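You operate a simulated robot arm through the tools that you are given. There is no shell and no other tool.

The job below is to be done with a simulated two-armed robot. You get a single attempt, and the scene is never put back.

TASK
The stool wobbles: swap the short leg for the square leg and lock it.
Fine: stand the short leg on the blue stand. Tap the red tee peg home with the mallet, fingers clear, and put the mallet back. Set down upright: short leg, mallet.
Where things are to end (x, y in the base frame): short leg within 0.06 m of [0.67, 0.16].

Only the result counts: the job must be done as asked and must still hold three seconds after the hand-in. Knocking over, shifting, dropping, spilling or breaking anything else fails it.

THE ROBOT
Two 7-joint arms with fingered hands on one trunk that stands fixed in place. Base frame: the origin is at the foot of the trunk, x ahead of it, y to its left, z up. Units: m, degrees, N and s.
The left shoulder is at [0.07, 0.14, 1.033], the right one opposite. With the tool pointing down near the work surface each hand reaches from about 0.46 to 0.84 m from the base axis, measured 20 degrees to its own side. Payload 3.9 kg a hand.
Tool frame (each hand has its own): the origin (TCP) lies between the finger pads and is the grasp point; the fingertips stand 0.029 m ahead of it; z points along the fingers, y is the line along which they close. The gripper opens to 0.1 m; its body begins 0.034 m behind the TCP. The gripper is a hand of 5 fingers: y runs from the thumb to the fingers, the wrist lies at [-0.015, -0.105, -0.177] in the tool frame.
Orientation is that of the tool frame in the base frame, as a unit quaternion [w, x, y, z]. With the fingers straight down and the wrist toward the robot, the tool's x, y and z point along [0, 1, 0], [1, 0, 0] and [0, 0, -1] of the base frame.

THE INTERFACE
- The arms move only by the tool drive_tool. It takes "left_moves", "right_moves" or both (then of equal length, played together; a hand with none holds still); each is a list that holds one entry, the list of rows, each a list of 6 numbers: the turn, a rotation vector about the base's x, y, z in degrees, then the shift along the base's x, y, z in m. In form: [[[ax, ay, az, dx, dy, dz], ...]]. A call has 1 to 20 rows; each row shifts and turns the commanded pose from where the row before left it. Each row takes 0.2 s and may step no farther than 0.05 m and 8.6 degrees from the row before; otherwise, the whole call is refused. A pose out of reach is approached as far as the arm can. The call stops where the force on the tool passes 50 N (or 10 N more than at its start, if that is more) or the arm is blocked; 0.2 s more then pass. In this call time passes only in rows, and 0.2 s behind the last. It gives the time, the measured TCP pose, the force on the tool (base axes), the opening and the grip force at its end, in the units of the frame above (readings bear some noise), with the torque about the TCP (base axes, N m) and any sound that the robot's microphone picked up.
- Cameras (640 x 400 px; columns grow to the right, rows downward): "scene" is now at [0.1395, 0.0068, 1.3681]; the picture's right is [0.08, -1.00, 0.00], its down [-0.42, -0.04, -0.90] and it looks along [0.90, 0.08, -0.43] (base axes); focal length 214 px, centre (320, 200). "left" rides on the left gripper at [-0.066, -0.086, -0.121] in its tool frame; the picture's right is [-0.76, -0.31, 0.58], its down [0.59, -0.70, 0.40] and it looks along [0.28, 0.64, 0.71] (tool axes); focal length 247 px, centre (320, 200). "right" rides on the right gripper at [0.066, -0.086, -0.121] in its tool frame; the picture's right is [-0.76, 0.31, -0.58], its down [-0.59, -0.70, 0.40] and it looks along [-0.28, 0.64, 0.71] (tool axes); focal length 247 px, centre (320, 200). There is no depth. A picture from a camera that has moved, and an enlarged one, comes with that camera's place and axes in the base frame and with its lens.
- camera(camera): a new picture of that camera. No time passes.
- slide_trunk(by): slides the trunk up (or, below 0, down) by that many m; the arms and the scene camera ride with it, the base frame stays. It gives what a move gives, with no picture.
- finger_targets(index, middle, ring, little, thumb_bend, thumb_turn, hand): sets how far each is bent, from 0 (flat) to 1 (curled in); at 0.3 the hand is open as for a grip, at 0.7 the pads meet at the TCP. One left out holds its place. A second passes; each finger stops where it meets its share of the squeeze, and holds until it gets a number again. It is the only way to open and close the hand. It gives what a move gives, with no picture; readings hold the bend of each and the force on index, middle, ring, little, thumb and palm. thumb_turn goes from beside the hand (0) to across from the fingers (1), as for a grip.
- aim_head(pan, tilt): turns the head with the scene camera to pan (to the left, within 86 degrees either way) and tilt (down, from -29 to 69), counted from straight ahead of the robot. It gives what a move gives.
- enlarge(camera, box): a new picture of the part [left, top, right, bottom] of that camera's present view, enlarged. No time passes.
- sign_off(): hands the job in; it is judged then, once.

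Places have to be worked out from the pictures, the camera data and where the tool is seen. Open the grippers and draw the arms clear of the work before you hand the job in, unless the task says otherwise.

The tools are called after "Request:" as a command line: name --argument value ..., lists and objects as JSON in quotes. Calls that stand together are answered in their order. drive_tool: Moves the arms, as the interface text tells. Its arguments: {"type":"object","properties":{"left_moves":{"type":"array"},"right_moves":{"type":"array"}},"required":[]} The other tools are called the same way: slide_trunk (by) moves the trunk up or down; finger_targets (index, middle, ring, little, thumb_bend, thumb_turn, hand) moves the fingers one by one; aim_head (pan, tilt) turns the head that bears the scene camera; camera (camera) takes a picture; enlarge (camera, box) takes an enlarged picture of a part of a camera's view; sign_off () hands the job in.

At the start:

```text
time: 0.0
left_tool_pos: [0.5742, 0.2415, 1.2927]
left_tool_rot: [0.0, 0.707, 0.707, 0.0]
left_contact_force: [0.4, 0.1, -0.4]
left_ft_torque: [0.01, 0.01, -0.02]
left_width: 0.0997
left_gripper_force: 0.1
left_shape: jaw
left_bend: [0.3, 0.3, 0.3, 0.3, 0.3, 0.98]
left_finger forces: [0.0, 0.0, 0.0, 0.1, 0.0, 0.0]
right_tool_pos: [0.4078, -0.1442, 1.2081]
right_tool_rot: [0.001, 0.706, 0.708, 0.001]
right_contact_force: [0.1, 0.7, -0.7]
right_ft_torque: [0.02, -0.02, -0.01]
right_width: 0.0998
right_gripper_force: 0.1
right_shape: jaw
right_bend: [0.3, 0.3, 0.3, 0.3, 0.3, 0.98]
right_finger forces: [0.1, 0.0, 0.0, 0.1, 0.0, 0.0]
trunk travel left (down, up): [-0.675, 0.165]
head pan, tilt (commanded): [4.8, 25.2]
```

scene: 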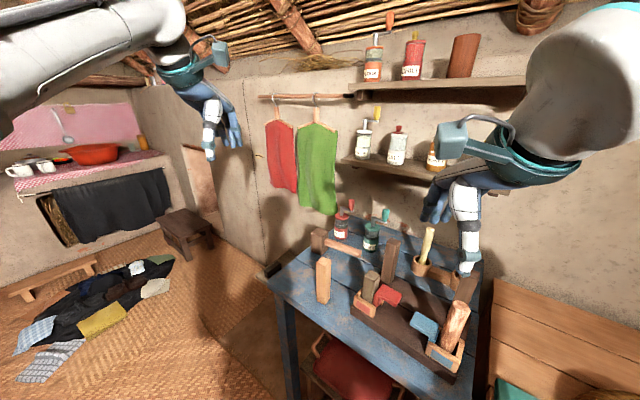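
right: 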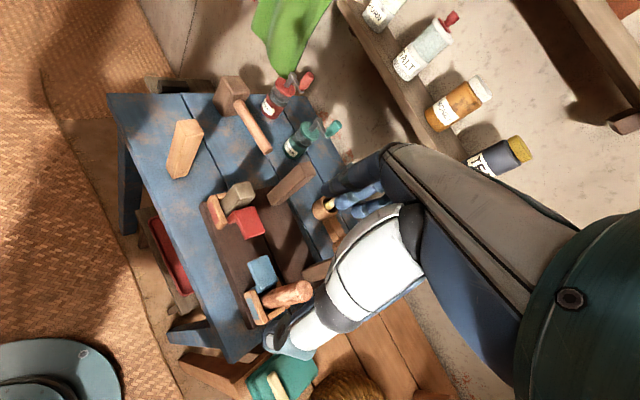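
left: 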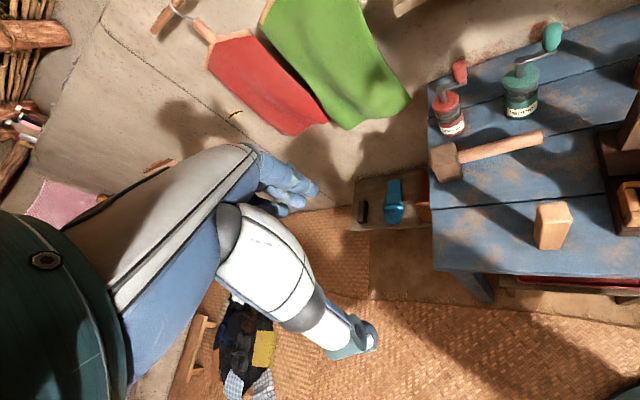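

The first pictures show a blue table with an upside-down stool with legs, pegs, a mallet and jars. I enlarge the table area to make out the parts.

Request:
enlarge --camera "scene" --box '[260, 190, 500, 400]'

Request:
enlarge --camera "right" --box '[100, 60, 400, 360]'

Request:
enlarge --camera "left" --box '[400, 0, 640, 320]'

```text
1.90 times, centred on (380, 295) of scene
camera zoom: at [0.1395, 0.0068, 1.3681], right [0.08, -1.0, 0.0], down [-0.42, -0.04, -0.9], along [0.9, 0.08, -0.43], focal length 408 px, centre (206, 19)
```

zoom: 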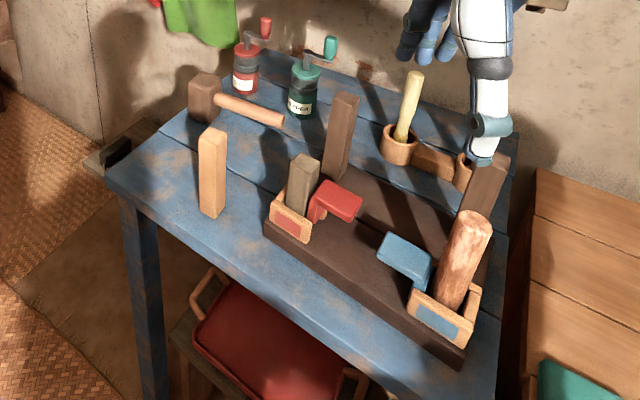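

```text
1.33 times, centred on (250, 210) of right
camera zoom: at [0.3217, -0.0779, 1.3285], right [0.31, -0.76, 0.58], down [-0.7, -0.59, -0.4], along [0.64, -0.28, -0.71], focal length 329 px, centre (413, 187)
```

zoom: 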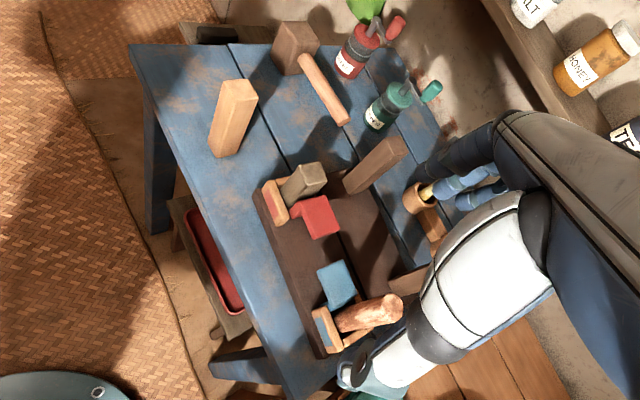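

```text
1.25 times, centred on (520, 160) of left
camera zoom: at [0.4887, 0.1775, 1.4128], right [-0.31, -0.76, -0.58], down [-0.7, 0.59, -0.4], along [0.64, 0.28, -0.71], focal length 309 px, centre (70, 250)
```

zoom: 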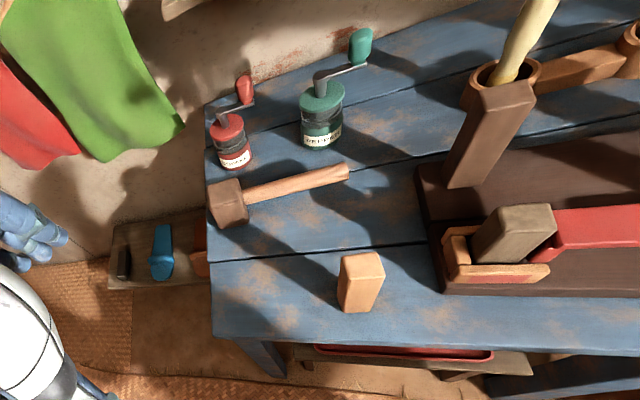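

The table appears to be at z≈0.82, with the square leg standing near (0.59, 0.04) and the stool to its right. I tilt the head down to get a better look at it.

Request:
aim_head --pan -5 --tilt 45

Request:
camera --camera "scene"

Request:
enlarge --camera "scene" --box '[220, 80, 420, 240]'

```text
time: 0.8
left_tool_pos: [0.5746, 0.2425, 1.2922]
left_tool_rot: [0.001, 0.708, 0.707, 0.0]
left_contact_force: [0.1, 0.3, -0.9]
left_ft_torque: [-0.01, -0.01, 0.02]
left_width: 0.0997
left_gripper_force: 0.1
left_shape: jaw
left_bend: [0.3, 0.3, 0.3, 0.3, 0.3, 0.98]
left_finger forces: [0.0, 0.0, 0.1, 0.1, 0.0, 0.1]
right_tool_pos: [0.4071, -0.1435, 1.2087]
right_tool_rot: [-0.001, 0.707, 0.707, 0.0]
right_contact_force: [0.0, 0.7, 0.5]
right_ft_torque: [0.0, 0.0, 0.01]
right_width: 0.0994
right_gripper_force: 0.1
right_shape: jaw
right_bend: [0.3, 0.3, 0.3, 0.3, 0.3, 0.98]
right_finger forces: [0.1, 0.1, 0.0, 0.0, 0.0, 0.0]
trunk travel left (down, up): [-0.675, 0.165]
head pan, tilt (commanded): [-5.0, 45.0]
```

```text
taken
camera scene: at [0.1289, -0.0079, 1.3379], right [-0.09, -1.0, 0.0], down [-0.7, 0.06, -0.71], along [0.7, -0.06, -0.71], focal length 214 px, centre (320, 200)
```

scene: 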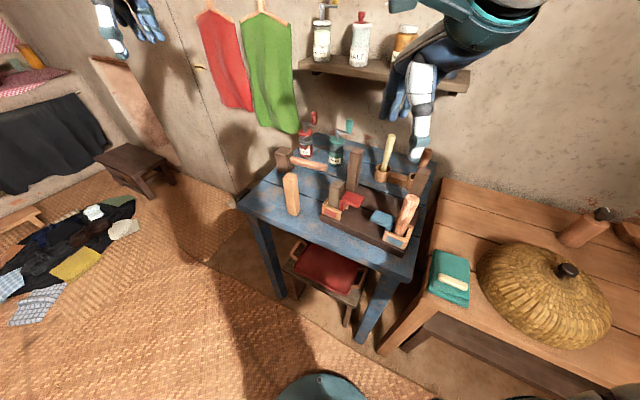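

```text
2.50 times, centred on (320, 160) of scene
camera zoom: at [0.1289, -0.0079, 1.3379], right [-0.09, -1.0, 0.0], down [-0.7, 0.06, -0.71], along [0.7, -0.06, -0.71], focal length 536 px, centre (320, 300)
```

zoom: 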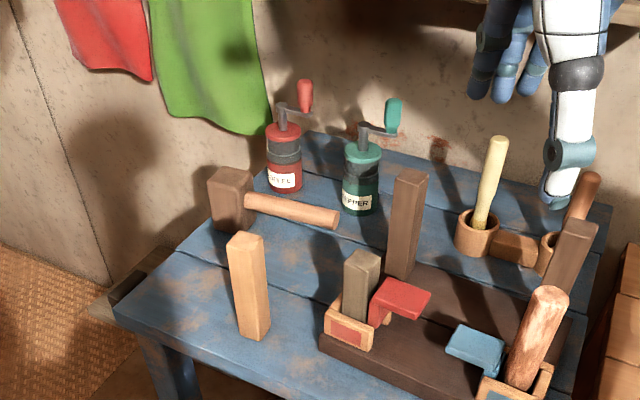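

The scene zoom shows a red plate-fronted socket holding a short grey leg, with a red tee peg beside it. I zoom in on the red corner from all three cameras to understand the peg geometry.

Request:
enlarge --camera "right" --box '[190, 150, 310, 260]'

Request:
enlarge --camera "scene" --box '[310, 160, 380, 220]'

Request:
enlarge --camera "left" --box '[540, 120, 640, 250]'

Request:
enlarge --camera "scene" --box '[360, 120, 450, 260]'

```text
3.64 times, centred on (250, 205) of right
camera zoom: at [0.3217, -0.078, 1.3285], right [0.31, -0.76, 0.58], down [-0.7, -0.59, -0.4], along [0.64, -0.28, -0.71], focal length 898 px, centre (574, 182)
```

zoom: 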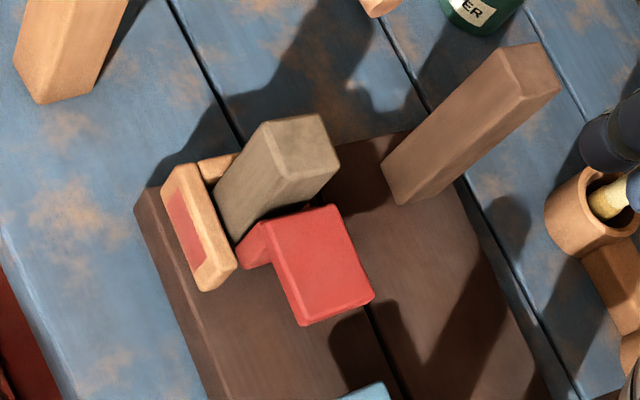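

```text
6.67 times, centred on (345, 190) of scene
camera zoom: at [0.1289, -0.0079, 1.3379], right [-0.09, -1.0, 0.0], down [-0.7, 0.06, -0.71], along [0.7, -0.06, -0.71], focal length 1430 px, centre (153, 267)
```

zoom: 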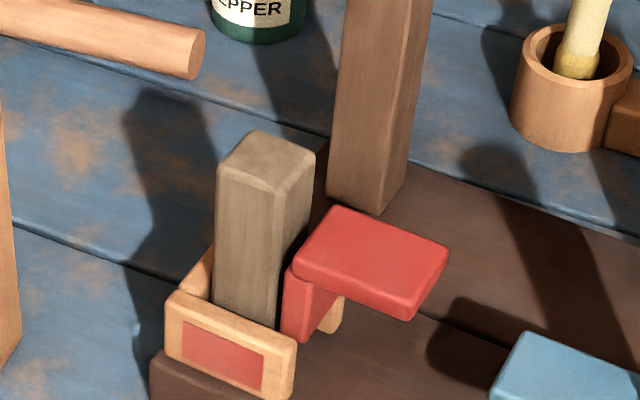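

```text
3.08 times, centred on (590, 185) of left
camera zoom: at [0.4887, 0.1774, 1.4128], right [-0.31, -0.76, -0.58], down [-0.7, 0.59, -0.4], along [0.64, 0.28, -0.71], focal length 760 px, centre (-511, 246)
```

zoom: 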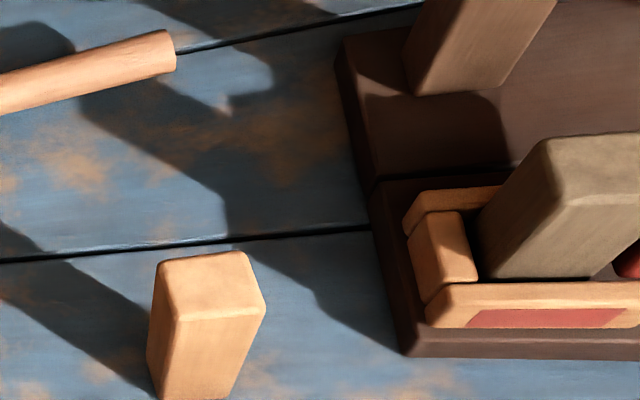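

```text
2.86 times, centred on (405, 190) of scene
camera zoom: at [0.1289, -0.0079, 1.3379], right [-0.09, -1.0, 0.0], down [-0.7, 0.06, -0.71], along [0.7, -0.06, -0.71], focal length 613 px, centre (77, 229)
```

zoom: 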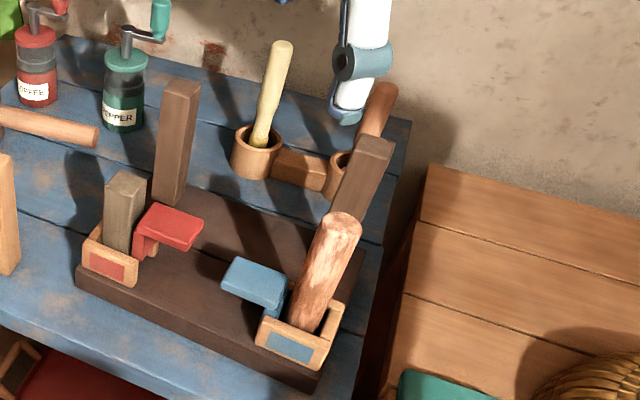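

The socket is a three-walled pocket open to the right, with the red peg (vertical blade and flat plate) wedging the leg in it. To triangulate positions I raise the trunk, which shifts the scene camera by a known amount and lifts both arms away from everything.

Request:
slide_trunk --by 0.15

Request:
camera --camera "scene"

Request:
enlarge --camera "scene" --box '[230, 110, 440, 260]'

Request:
enlarge --camera "right" --box '[100, 100, 340, 300]'

```text
time: 2.6
left_tool_pos: [0.5754, 0.2428, 1.4422]
left_tool_rot: [0.0, 0.707, 0.707, 0.001]
left_contact_force: [0.3, 0.0, -0.8]
left_ft_torque: [-0.01, -0.02, 0.01]
left_width: 0.0997
left_gripper_force: 0.1
left_shape: jaw
left_bend: [0.3, 0.3, 0.3, 0.3, 0.3, 0.98]
left_finger forces: [0.0, 0.0, 0.0, 0.0, 0.1, 0.0]
right_tool_pos: [0.4078, -0.145, 1.3577]
right_tool_rot: [0.0, 0.707, 0.707, 0.0]
right_contact_force: [-0.4, 0.2, 0.4]
right_ft_torque: [0.01, 0.03, 0.01]
right_width: 0.0998
right_gripper_force: 0.0
right_shape: jaw
right_bend: [0.3, 0.3, 0.3, 0.3, 0.3, 0.98]
right_finger forces: [0.0, 0.0, 0.0, 0.1, 0.0, 0.0]
trunk travel left (down, up): [-0.825, 0.015]
head pan, tilt (commanded): [-5.0, 45.0]
```

```text
taken
camera scene: at [0.1289, -0.008, 1.4878], right [-0.09, -1.0, 0.0], down [-0.7, 0.06, -0.71], along [0.7, -0.06, -0.71], focal length 214 px, centre (320, 200)
```

scene: 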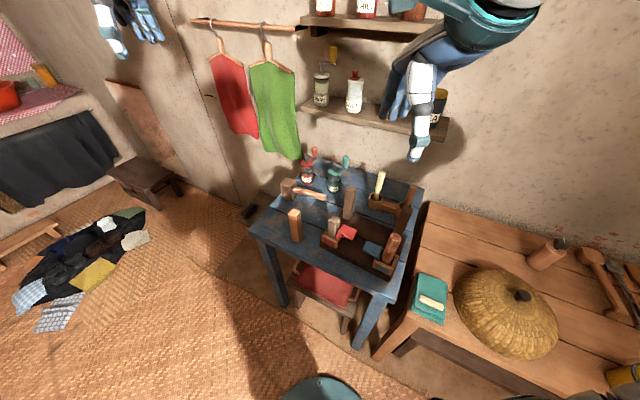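

```text
2.67 times, centred on (335, 185) of scene
camera zoom: at [0.1289, -0.008, 1.4878], right [-0.09, -1.0, 0.0], down [-0.7, 0.06, -0.71], along [0.7, -0.06, -0.71], focal length 572 px, centre (280, 240)
```

zoom: 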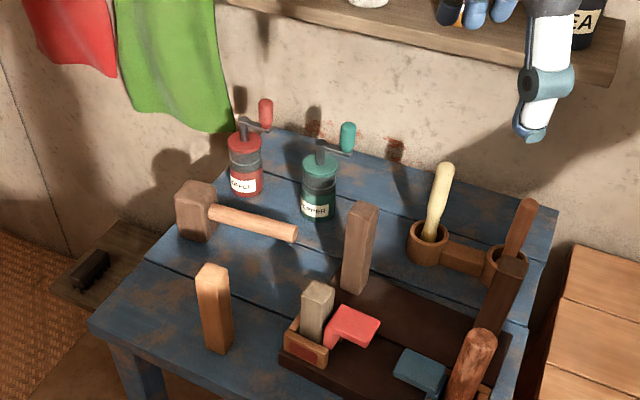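

```text
2.00 times, centred on (220, 200) of right
camera zoom: at [0.3218, -0.078, 1.4784], right [0.31, -0.76, 0.58], down [-0.7, -0.59, -0.4], along [0.64, -0.28, -0.71], focal length 494 px, centre (520, 200)
```

zoom: 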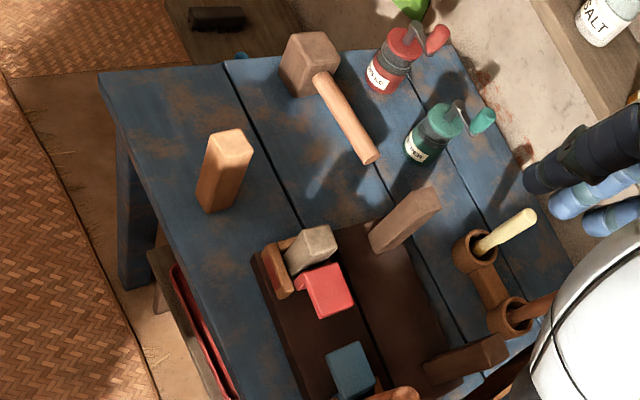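

Triangulating the square leg's foot gives a table height of about 0.82. I take higher-zoom views from this height to measure the leg, stool corner, peg and mallet.

Request:
enlarge --camera "scene" --box '[290, 170, 350, 250]'

Request:
enlarge --camera "scene" --box '[315, 210, 375, 258]'

Request:
enlarge --camera "scene" --box '[270, 160, 360, 220]'

Request:
enlarge --camera "scene" --box '[350, 200, 430, 280]'

Request:
enlarge --camera "right" --box '[210, 190, 290, 290]'

```text
5.00 times, centred on (320, 210) of scene
camera zoom: at [0.1289, -0.008, 1.4878], right [-0.09, -1.0, 0.0], down [-0.7, 0.06, -0.71], along [0.7, -0.06, -0.71], focal length 1072 px, centre (320, 150)
```

zoom: 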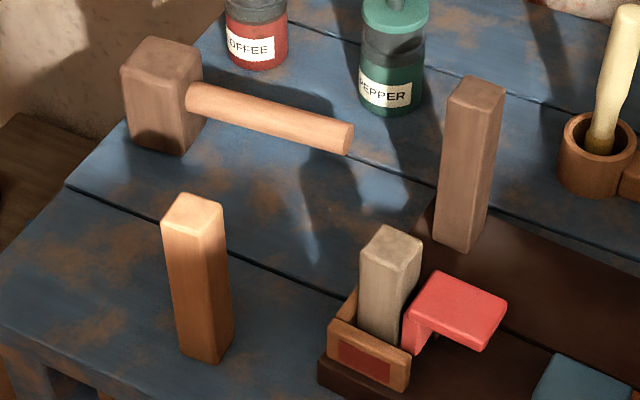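

```text
8.33 times, centred on (345, 234) of scene
camera zoom: at [0.1289, -0.008, 1.4878], right [-0.09, -1.0, 0.0], down [-0.7, 0.06, -0.71], along [0.7, -0.06, -0.71], focal length 1787 px, centre (112, -83)
```

zoom: 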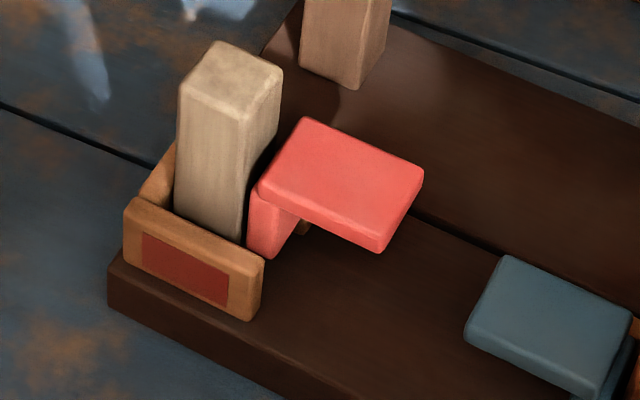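

```text
6.67 times, centred on (315, 190) of scene
camera zoom: at [0.1289, -0.008, 1.4878], right [-0.09, -1.0, 0.0], down [-0.7, 0.06, -0.71], along [0.7, -0.06, -0.71], focal length 1430 px, centre (353, 267)
```

zoom: 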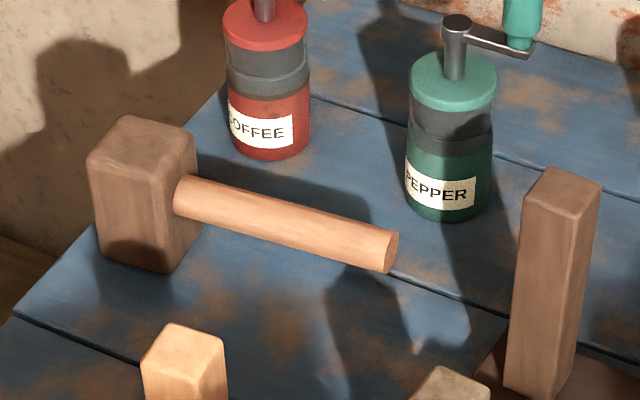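

```text
5.00 times, centred on (390, 240) of scene
camera zoom: at [0.1289, -0.008, 1.4878], right [-0.09, -1.0, 0.0], down [-0.7, 0.06, -0.71], along [0.7, -0.06, -0.71], focal length 1072 px, centre (-30, 0)
```

zoom: 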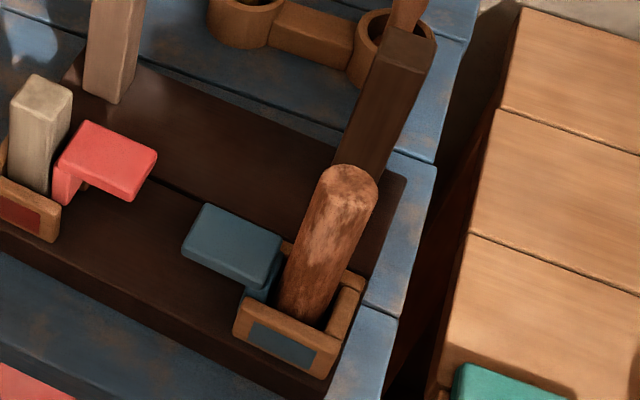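

```text
4.00 times, centred on (250, 240) of right
camera zoom: at [0.3218, -0.078, 1.4784], right [0.31, -0.76, 0.58], down [-0.7, -0.59, -0.4], along [0.64, -0.28, -0.71], focal length 988 px, centre (600, 40)
```

zoom: 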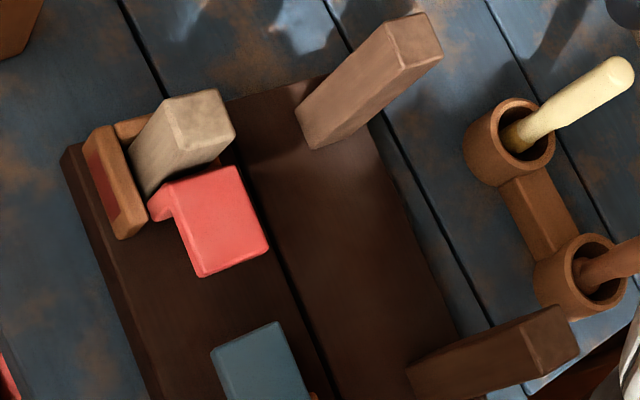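

Working from two camera heights: table z≈0.818, seat top≈0.848, short leg at about (0.559, −0.09) with its top at 0.964, red plate centred at about (0.538, −0.133) with its top at 0.927, and the mallet handle running roughly from (0.82, 0.04) to (0.76, −0.09). I look at the hand itself to learn its size and finger layout.

Request:
aim_head --pan -10 --tilt 20

Request:
camera --camera "scene"

Request:
camera --camera "right"

```text
time: 3.5
left_tool_pos: [0.576, 0.2419, 1.4419]
left_tool_rot: [0.001, 0.707, 0.707, 0.0]
left_contact_force: [-0.3, 0.1, -0.6]
left_ft_torque: [-0.01, 0.01, -0.01]
left_width: 0.0998
left_gripper_force: 0.1
left_shape: jaw
left_bend: [0.3, 0.3, 0.3, 0.3, 0.3, 0.98]
left_finger forces: [0.0, 0.0, 0.0, 0.1, 0.0, 0.0]
right_tool_pos: [0.4079, -0.1438, 1.359]
right_tool_rot: [0.0, 0.707, 0.708, 0.0]
right_contact_force: [0.6, 0.6, 0.9]
right_ft_torque: [-0.03, -0.05, 0.02]
right_width: 0.0997
right_gripper_force: 0.1
right_shape: jaw
right_bend: [0.3, 0.3, 0.3, 0.3, 0.3, 0.98]
right_finger forces: [0.0, 0.0, 0.1, 0.0, 0.0, 0.0]
trunk travel left (down, up): [-0.825, 0.015]
head pan, tilt (commanded): [-10.0, 20.0]
```

```text
taken
camera scene: at [0.1394, -0.017, 1.5264], right [-0.17, -0.98, 0.0], down [-0.34, 0.06, -0.94], along [0.93, -0.16, -0.34], focal length 214 px, centre (320, 200)
```

scene: 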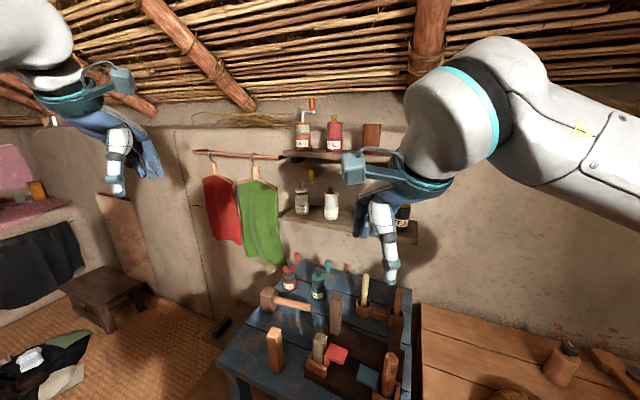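

```text
taken
camera right: at [0.3216, -0.0779, 1.4785], right [0.31, -0.76, 0.58], down [-0.7, -0.59, -0.4], along [0.64, -0.28, -0.71], focal length 247 px, centre (320, 200)
```

right: 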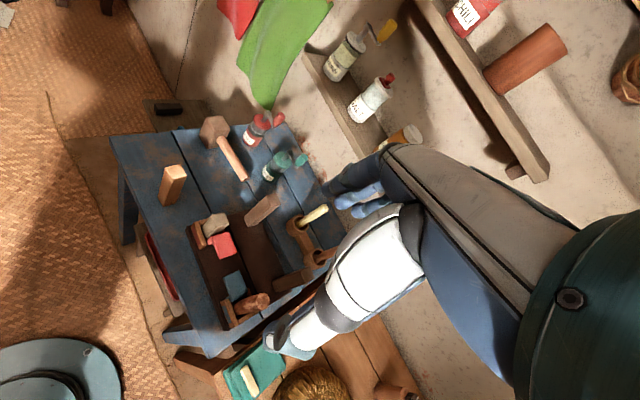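

Request:
enlarge --camera "scene" --box '[320, 130, 460, 300]'

Request:
enlarge --camera "scene" --box '[60, 50, 200, 220]'

```text
2.35 times, centred on (390, 215) of scene
camera zoom: at [0.1394, -0.017, 1.5264], right [-0.17, -0.98, 0.0], down [-0.34, 0.06, -0.94], along [0.93, -0.16, -0.34], focal length 505 px, centre (155, 165)
```

zoom: 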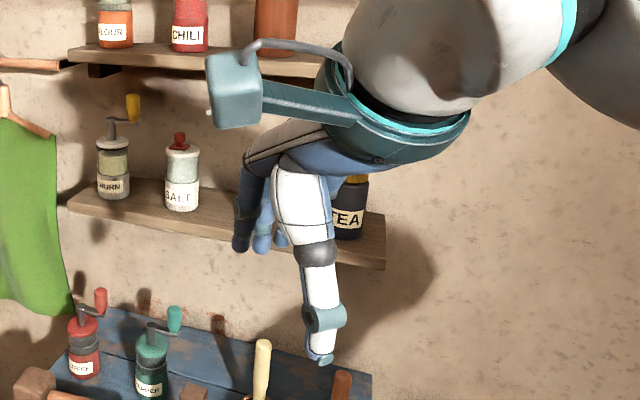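

```text
2.35 times, centred on (130, 135) of scene
camera zoom: at [0.1394, -0.017, 1.5264], right [-0.17, -0.98, 0.0], down [-0.34, 0.06, -0.94], along [0.93, -0.16, -0.34], focal length 505 px, centre (767, 353)
```

zoom: 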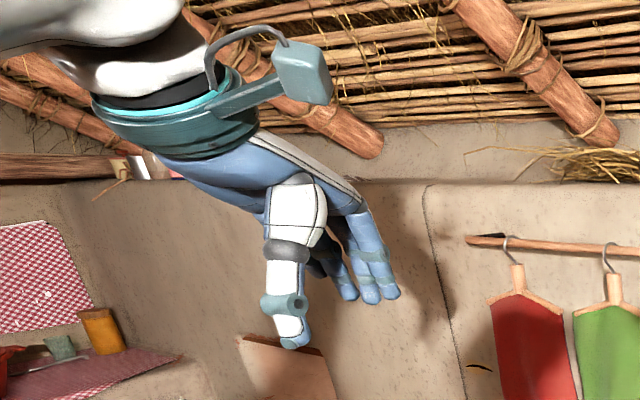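

The hand's thumb opposes index and middle at the TCP, and ring and little fan outward, which helps on the peg. I lower the trunk back, then bring the right hand above the red plate with yaw −34° at a safe height.

Request:
slide_trunk --by -0.15

Request:
drive_tool --right_moves '[[[0, 0, -8.5, 0.03, 0.002, -0.02], [0, 0, -8.5, 0.03, 0.002, -0.02], [0, 0, -8.5, 0.03, 0.004, -0.02], [0, 0, -8.5, 0.028, 0.004, -0.02]]]'

Request:
aim_head --pan -10 --tilt 45

Request:
camera --camera "scene"

Request:
camera --camera "right"

Request:
camera --camera "left"

```text
time: 5.2
left_tool_pos: [0.5755, 0.2416, 1.2931]
left_tool_rot: [0.0, 0.707, 0.707, 0.001]
left_contact_force: [-0.5, 0.2, -1.0]
left_ft_torque: [-0.01, -0.03, 0.02]
left_width: 0.0996
left_gripper_force: 0.0
left_shape: jaw
left_bend: [0.3, 0.3, 0.3, 0.3, 0.3, 0.98]
left_finger forces: [0.1, 0.1, 0.1, 0.0, 0.0, 0.1]
right_tool_pos: [0.408, -0.1445, 1.2087]
right_tool_rot: [0.0, 0.707, 0.707, 0.0]
right_contact_force: [-0.2, -0.8, -0.4]
right_ft_torque: [0.01, -0.03, -0.02]
right_width: 0.0999
right_gripper_force: 0.0
right_shape: jaw
right_bend: [0.3, 0.3, 0.3, 0.3, 0.3, 0.98]
right_finger forces: [0.1, 0.0, 0.0, 0.0, 0.0, 0.1]
trunk travel left (down, up): [-0.675, 0.165]
head pan, tilt (commanded): [-10.0, 20.0]
```

```text
time: 6.2
left_tool_pos: [0.5765, 0.2412, 1.2908]
left_tool_rot: [0.0, 0.707, 0.707, 0.001]
left_contact_force: [-0.1, -0.2, -0.4]
left_ft_torque: [-0.04, 0.0, 0.02]
left_width: 0.0996
left_gripper_force: 0.1
left_shape: jaw
left_bend: [0.3, 0.3, 0.3, 0.3, 0.3, 0.98]
left_finger forces: [0.0, 0.1, 0.1, 0.0, 0.0, 0.0]
right_tool_pos: [0.5275, -0.1322, 1.1268]
right_tool_rot: [0.0, 0.884, 0.468, -0.001]
right_contact_force: [0.2, -1.0, -0.6]
right_ft_torque: [0.0, 0.0, 0.01]
right_width: 0.0997
right_gripper_force: 0.0
right_shape: jaw
right_bend: [0.3, 0.3, 0.3, 0.3, 0.3, 0.98]
right_finger forces: [0.1, 0.1, 0.0, 0.1, 0.2, 0.1]
trunk travel left (down, up): [-0.675, 0.165]
head pan, tilt (commanded): [-10.0, 20.0]
```

```text
time: 7.1
left_tool_pos: [0.5752, 0.2419, 1.2926]
left_tool_rot: [0.0, 0.708, 0.707, 0.0]
left_contact_force: [-0.9, 0.0, 0.2]
left_ft_torque: [-0.01, 0.03, 0.01]
left_width: 0.1
left_gripper_force: 0.0
left_shape: jaw
left_bend: [0.3, 0.3, 0.3, 0.3, 0.3, 0.98]
left_finger forces: [0.0, 0.0, 0.1, 0.0, 0.0, 0.0]
right_tool_pos: [0.5257, -0.1323, 1.1282]
right_tool_rot: [0.0, 0.882, 0.47, 0.0]
right_contact_force: [-0.8, -0.4, -0.6]
right_ft_torque: [-0.01, -0.01, -0.02]
right_width: 0.1
right_gripper_force: 0.0
right_shape: jaw
right_bend: [0.3, 0.3, 0.3, 0.3, 0.3, 0.98]
right_finger forces: [0.0, 0.1, 0.0, 0.1, 0.0, 0.0]
trunk travel left (down, up): [-0.675, 0.165]
head pan, tilt (commanded): [-10.0, 45.0]
```

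```text
taken
camera scene: at [0.128, -0.015, 1.3379], right [-0.17, -0.98, 0.0], down [-0.7, 0.12, -0.71], along [0.7, -0.12, -0.71], focal length 214 px, centre (320, 200)
```

scene: 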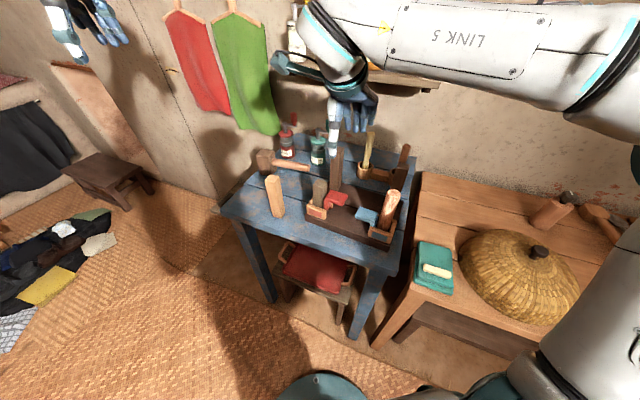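

```text
taken
camera right: at [0.4917, -0.0293, 1.2482], right [-0.17, -0.8, 0.58], down [-0.91, -0.1, -0.4], along [0.37, -0.59, -0.71], focal length 247 px, centre (320, 200)
```

right: 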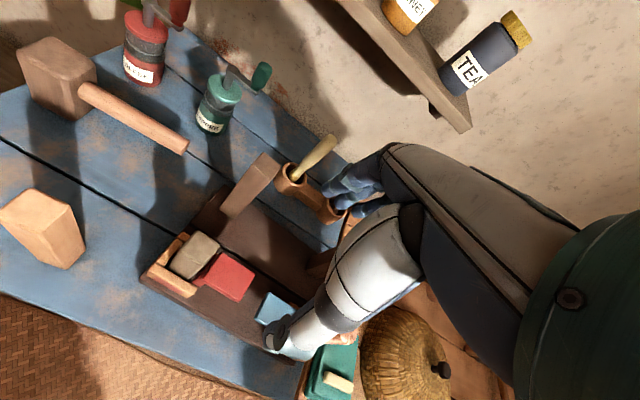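

```text
taken
camera left: at [0.4888, 0.1775, 1.4128], right [-0.31, -0.76, -0.58], down [-0.7, 0.59, -0.4], along [0.64, 0.28, -0.71], focal length 247 px, centre (320, 200)
```

left: 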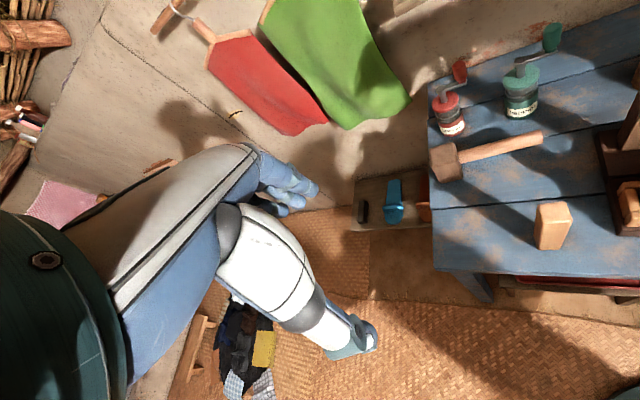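

The right hand is over the plate at (0.526, −0.132, 1.128) with the intended yaw. I zoom to compare its alignment with the plate and seat.

Request:
enlarge --camera "right" --box '[130, 130, 390, 370]'

Request:
enlarge --camera "scene" --box '[290, 90, 420, 250]'

```text
1.67 times, centred on (260, 250) of right
camera zoom: at [0.4917, -0.0293, 1.2482], right [-0.17, -0.8, 0.58], down [-0.91, -0.1, -0.4], along [0.37, -0.59, -0.71], focal length 412 px, centre (420, 117)
```

zoom: 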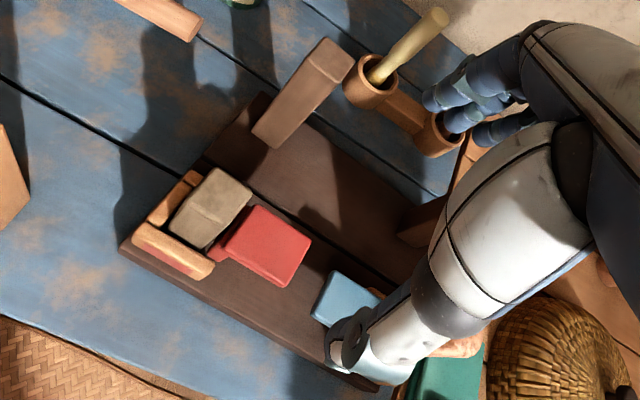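

```text
2.50 times, centred on (355, 170) of scene
camera zoom: at [0.128, -0.015, 1.3379], right [-0.17, -0.98, 0.0], down [-0.7, 0.12, -0.71], along [0.7, -0.12, -0.71], focal length 536 px, centre (232, 275)
```

zoom: 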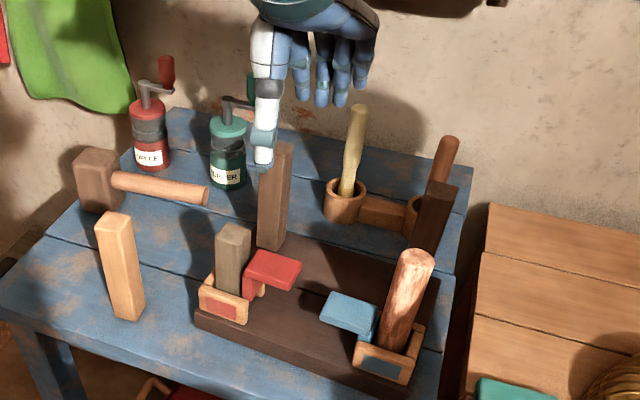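

The plate corners measured from this independent view agree, with the centre at about (0.539, −0.133), top at 0.927 and yaw about −35°. I zoom in closer on the peg and socket from here to see the blade.

Request:
enlarge --camera "right" --box '[135, 220, 265, 310]'

Request:
enlarge --camera "scene" --box '[300, 170, 400, 250]'

```text
4.44 times, centred on (200, 265) of right
camera zoom: at [0.4917, -0.0293, 1.2482], right [-0.17, -0.8, 0.58], down [-0.91, -0.1, -0.4], along [0.37, -0.59, -0.71], focal length 1098 px, centre (853, -89)
```

zoom: 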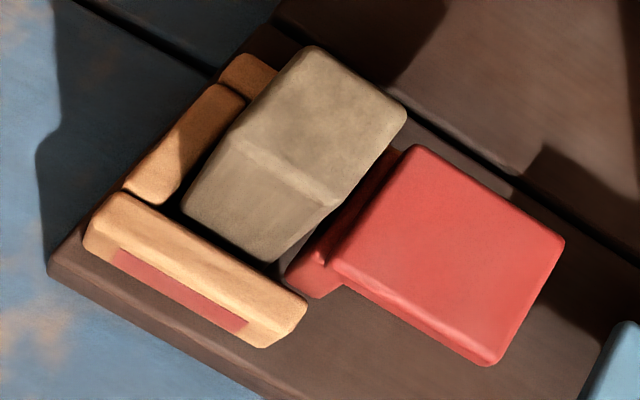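

```text
5.00 times, centred on (350, 210) of scene
camera zoom: at [0.128, -0.015, 1.3379], right [-0.17, -0.98, 0.0], down [-0.7, 0.12, -0.71], along [0.7, -0.12, -0.71], focal length 1072 px, centre (170, 150)
```

zoom: 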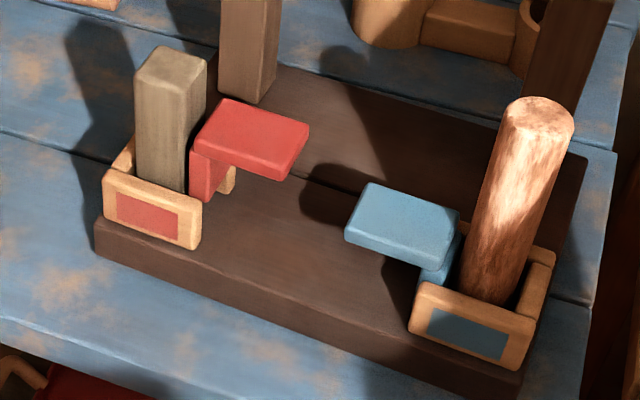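

The blade seems to end well above the seat on its visible side, so I zoom in further on both pegs to understand how they seat.

Request:
enlarge --camera "scene" --box '[318, 185, 364, 222]'

Request:
enlarge --camera "scene" --box '[364, 200, 414, 248]'

Request:
enlarge --camera "right" --box '[170, 245, 230, 295]'

```text
10.81 times, centred on (341, 204) of scene
camera zoom: at [0.128, -0.015, 1.3379], right [-0.17, -0.98, 0.0], down [-0.7, 0.12, -0.71], along [0.7, -0.12, -0.71], focal length 2319 px, centre (93, 162)
```

zoom: 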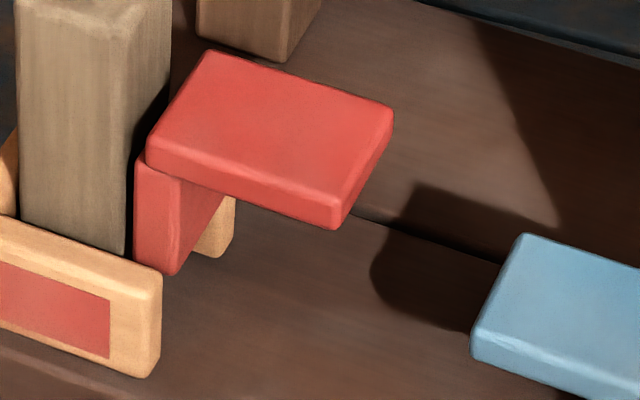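

```text
8.33 times, centred on (389, 224) of scene
camera zoom: at [0.128, -0.015, 1.3379], right [-0.17, -0.98, 0.0], down [-0.7, 0.12, -0.71], along [0.7, -0.12, -0.71], focal length 1787 px, centre (-255, 0)
```

zoom: 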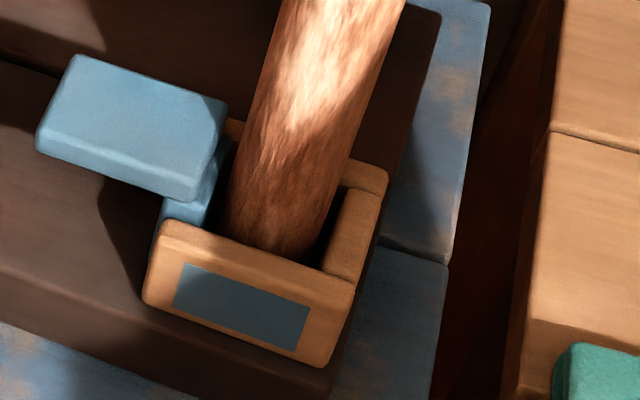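

```text
8.00 times, centred on (200, 270) of right
camera zoom: at [0.4917, -0.0293, 1.2482], right [-0.17, -0.8, 0.58], down [-0.91, -0.1, -0.4], along [0.37, -0.59, -0.71], focal length 1976 px, centre (1280, -360)
```

zoom: 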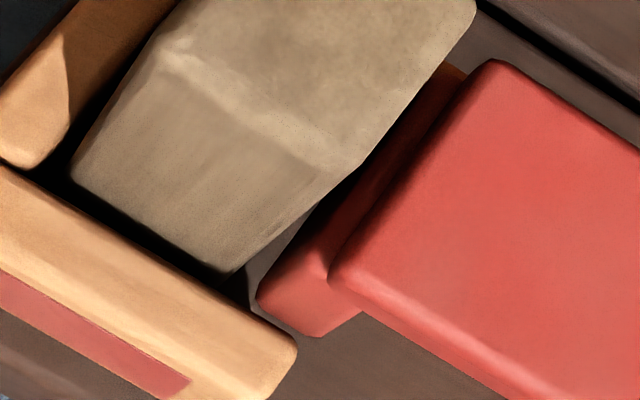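

Combining views, the blue peg's plate top is about 0.895 and the red about 0.922. So the red peg sits about 3 cm proud and doesn't need removing: the short leg (centre ≈(0.569, −0.092), top ≈0.953) can be pulled straight up. I clear the right hand away to the right.

Request:
drive_tool --right_moves '[[[0, 0, 0, 0, 0, 0.04], [0, 0, 0, 0, 0, 0.04], [0, 0, 6, -0.025, -0.04, 0.01], [0, 0, 6, -0.025, -0.04, 0.01], [0, 0, 6, -0.025, -0.04, 0.01], [0, 0, 6, -0.025, -0.04, 0.01], [0, 0, 6, -0.025, -0.04, 0]]]'

Request:
drive_tool --left_moves '[[[0, 0, 0, 0, -0.041, -0.02], [0, 0, -7.2, 0, -0.041, -0.02], [0, 0, -7.2, 0, -0.041, -0.02], [0, 0, -7.2, 0, -0.041, -0.02], [0, 0, -7.2, 0, -0.041, -0.02], [0, 0, -7.2, 0, -0.041, -0.02], [0, 0, 0, -0.001, -0.041, -0.02], [0, 0, 0, -0.001, -0.041, -0.02]]]'

Request:
camera --camera "scene"

Request:
camera --camera "left"

Request:
camera --camera "right"

```text
time: 8.7
left_tool_pos: [0.5732, 0.2417, 1.293]
left_tool_rot: [0.001, 0.708, 0.707, 0.002]
left_contact_force: [0.2, 0.1, -0.5]
left_ft_torque: [-0.01, 0.01, 0.0]
left_width: 0.0996
left_gripper_force: 0.0
left_shape: jaw
left_bend: [0.3, 0.3, 0.3, 0.3, 0.3, 0.98]
left_finger forces: [0.1, 0.1, 0.0, 0.1, 0.1, 0.0]
right_tool_pos: [0.43, -0.2446, 1.1861]
right_tool_rot: [0.0, 0.733, 0.68, 0.004]
right_contact_force: [-0.5, -0.1, 0.0]
right_ft_torque: [0.04, -0.02, -0.01]
right_width: 0.0997
right_gripper_force: 0.0
right_shape: jaw
right_bend: [0.3, 0.3, 0.3, 0.3, 0.3, 0.98]
right_finger forces: [0.0, 0.0, 0.1, 0.0, 0.1, 0.0]
right hand out of reach, approached as far as the arm can: row 6, 7
trunk travel left (down, up): [-0.675, 0.165]
head pan, tilt (commanded): [-10.0, 45.0]
```

```text
time: 10.5
left_tool_pos: [0.5734, -0.0879, 1.1322]
left_tool_rot: [-0.001, 0.891, 0.454, 0.0]
left_contact_force: [0.3, 0.5, -0.3]
left_ft_torque: [-0.02, 0.02, 0.0]
left_width: 0.0998
left_gripper_force: 0.0
left_shape: jaw
left_bend: [0.3, 0.3, 0.3, 0.3, 0.3, 0.98]
left_finger forces: [0.0, 0.0, 0.1, 0.0, 0.1, 0.0]
right_tool_pos: [0.4312, -0.2457, 1.1853]
right_tool_rot: [-0.001, 0.734, 0.679, 0.003]
right_contact_force: [0.4, -0.1, 0.5]
right_ft_torque: [-0.01, -0.01, -0.02]
right_width: 0.0995
right_gripper_force: 0.0
right_shape: jaw
right_bend: [0.3, 0.3, 0.3, 0.3, 0.3, 0.98]
right_finger forces: [0.0, 0.0, 0.0, 0.0, 0.0, 0.1]
trunk travel left (down, up): [-0.675, 0.165]
head pan, tilt (commanded): [-10.0, 45.0]
```

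```text
taken
camera scene: at [0.1285, -0.0166, 1.3378], right [-0.17, -0.98, 0.0], down [-0.7, 0.12, -0.71], along [0.7, -0.12, -0.71], focal length 214 px, centre (320, 200)
```

scene: 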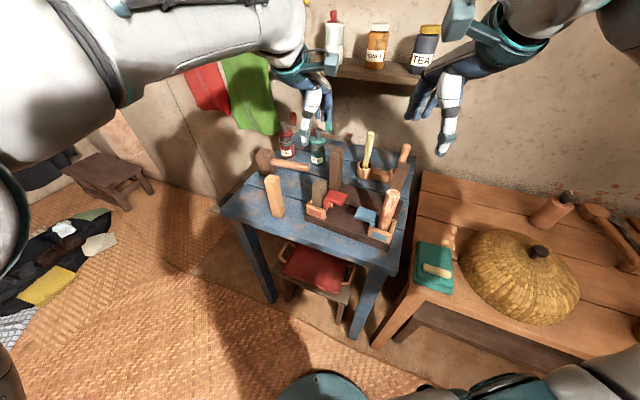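

```text
taken
camera left: at [0.4658, -0.0891, 1.2516], right [-0.69, -0.43, -0.58], down [-0.22, 0.89, -0.4], along [0.69, -0.15, -0.71], focal length 247 px, centre (320, 200)
```

left: 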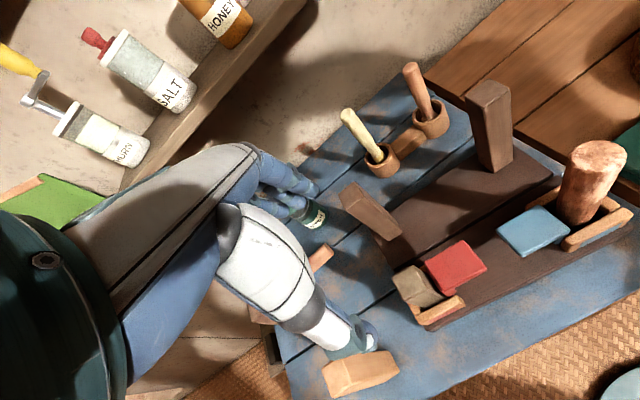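

```text
taken
camera right: at [0.35, -0.1735, 1.3051], right [0.25, -0.78, 0.57], down [-0.74, -0.53, -0.4], along [0.62, -0.33, -0.71], focal length 247 px, centre (320, 200)
```

right: 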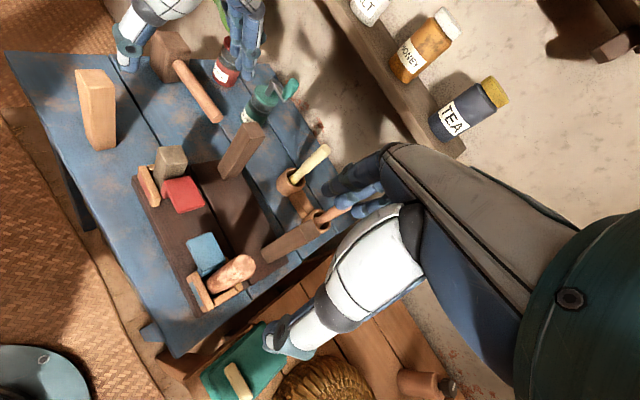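

The left hand is above the short leg, and its camera gives a fresh angle on the socket. I zoom there and also check the scene alignment.

Request:
enlarge --camera "left" --box '[370, 220, 510, 340]'

Request:
enlarge --camera "scene" --box '[255, 90, 375, 230]'

Request:
enlarge --camera "right" --box '[60, 0, 290, 230]'

```text
3.33 times, centred on (440, 280) of left
camera zoom: at [0.4658, -0.0891, 1.2516], right [-0.69, -0.43, -0.58], down [-0.22, 0.89, -0.4], along [0.69, -0.15, -0.71], focal length 823 px, centre (-80, -67)
```

zoom: 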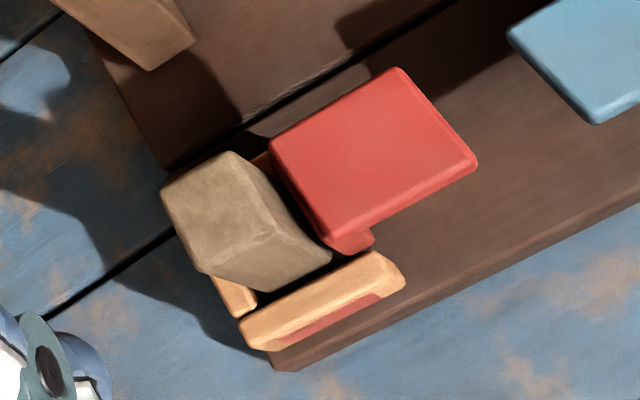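

```text
2.86 times, centred on (315, 160) of scene
camera zoom: at [0.1285, -0.0166, 1.3378], right [-0.17, -0.98, 0.0], down [-0.7, 0.12, -0.71], along [0.7, -0.12, -0.71], focal length 613 px, centre (334, 314)
```

zoom: 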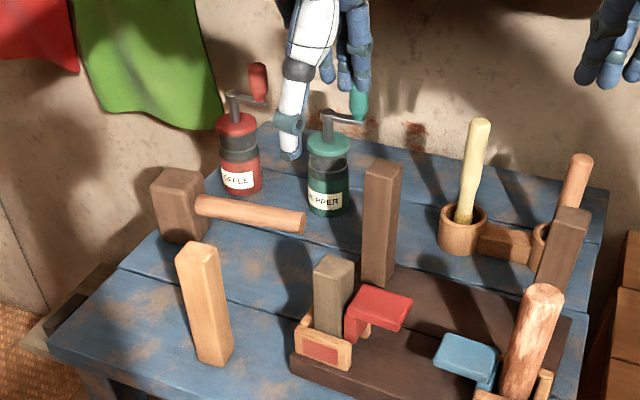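

```text
1.74 times, centred on (175, 115) of right
camera zoom: at [0.35, -0.1735, 1.3051], right [0.25, -0.78, 0.57], down [-0.74, -0.53, -0.4], along [0.62, -0.33, -0.71], focal length 430 px, centre (572, 348)
```

zoom: 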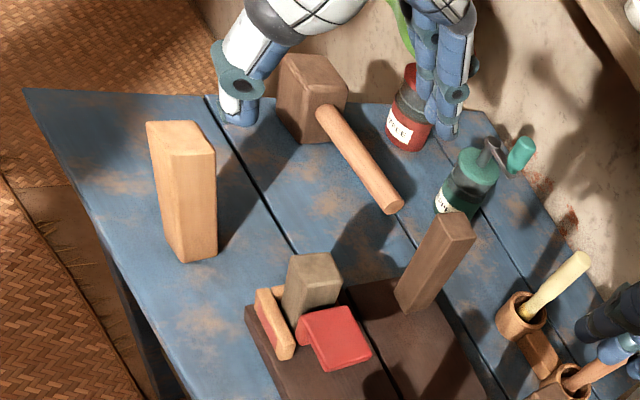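

All views agree on the short leg's top centre at (0.5685, −0.0915, 0.953), and the left TCP is aligned just left of it. I descend part way and check for clearance.

Request:
drive_tool --left_moves '[[[0, 0, 0, -0.0005, 0.0005, -0.04], [0, 0, 0, -0.0005, 0.0005, -0.04], [0, 0, 0, 0, 0, -0.04]]]'

Request:
enlarge --camera "scene" --box '[275, 110, 375, 230]'

Request:
camera --camera "left"

Request:
enlarge --camera "right" --box '[60, 60, 290, 260]'

```text
time: 11.3
left_tool_pos: [0.5732, -0.0862, 1.0125]
left_tool_rot: [0.001, 0.891, 0.454, -0.001]
left_contact_force: [0.2, 0.1, 0.1]
left_ft_torque: [-0.01, 0.06, 0.03]
left_width: 0.0999
left_gripper_force: 0.0
left_shape: jaw
left_bend: [0.3, 0.3, 0.3, 0.3, 0.3, 0.98]
left_finger forces: [0.0, 0.1, 0.1, 0.0, 0.1, 0.0]
right_tool_pos: [0.4313, -0.2437, 1.1854]
right_tool_rot: [-0.001, 0.733, 0.68, 0.003]
right_contact_force: [-0.1, -0.3, -0.7]
right_ft_torque: [0.0, -0.01, -0.01]
right_width: 0.1001
right_gripper_force: 0.0
right_shape: jaw
right_bend: [0.3, 0.3, 0.3, 0.3, 0.3, 0.98]
right_finger forces: [0.1, 0.1, 0.1, 0.0, 0.0, 0.0]
trunk travel left (down, up): [-0.675, 0.165]
head pan, tilt (commanded): [-10.0, 45.0]
```

```text
3.33 times, centred on (325, 170) of scene
camera zoom: at [0.1287, -0.015, 1.3378], right [-0.17, -0.98, 0.0], down [-0.7, 0.12, -0.71], along [0.7, -0.12, -0.71], focal length 715 px, centre (303, 300)
```

zoom: 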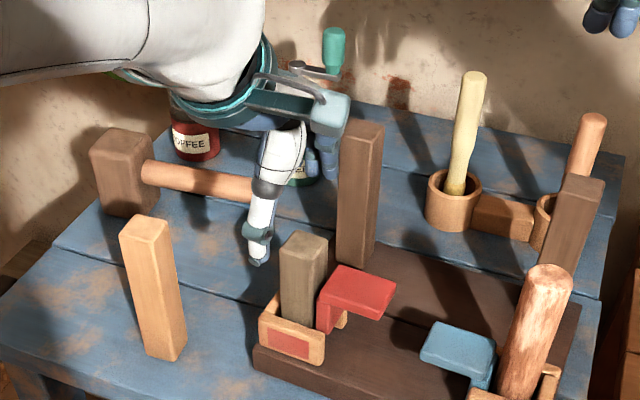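

```text
taken
camera left: at [0.4647, -0.0862, 1.1324], right [-0.69, -0.43, -0.58], down [-0.22, 0.89, -0.4], along [0.69, -0.15, -0.71], focal length 247 px, centre (320, 200)
```

left: 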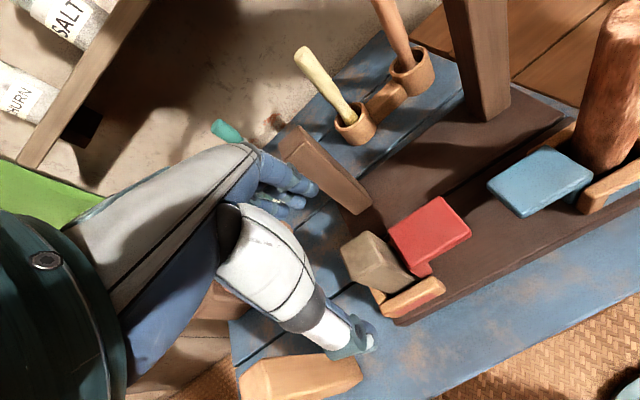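

```text
2.00 times, centred on (175, 160) of right
camera zoom: at [0.3501, -0.1718, 1.3053], right [0.25, -0.78, 0.57], down [-0.74, -0.53, -0.4], along [0.62, -0.33, -0.71], focal length 494 px, centre (610, 280)
```

zoom: 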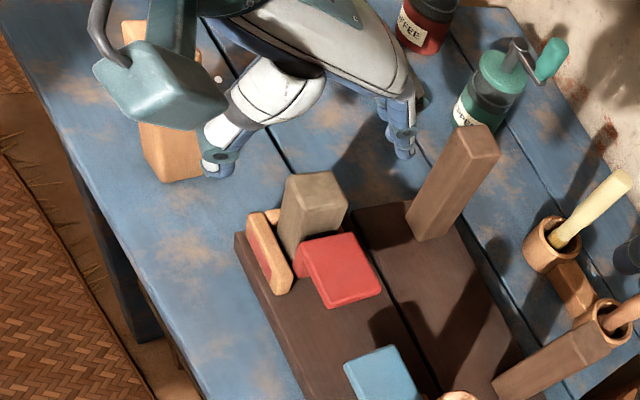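

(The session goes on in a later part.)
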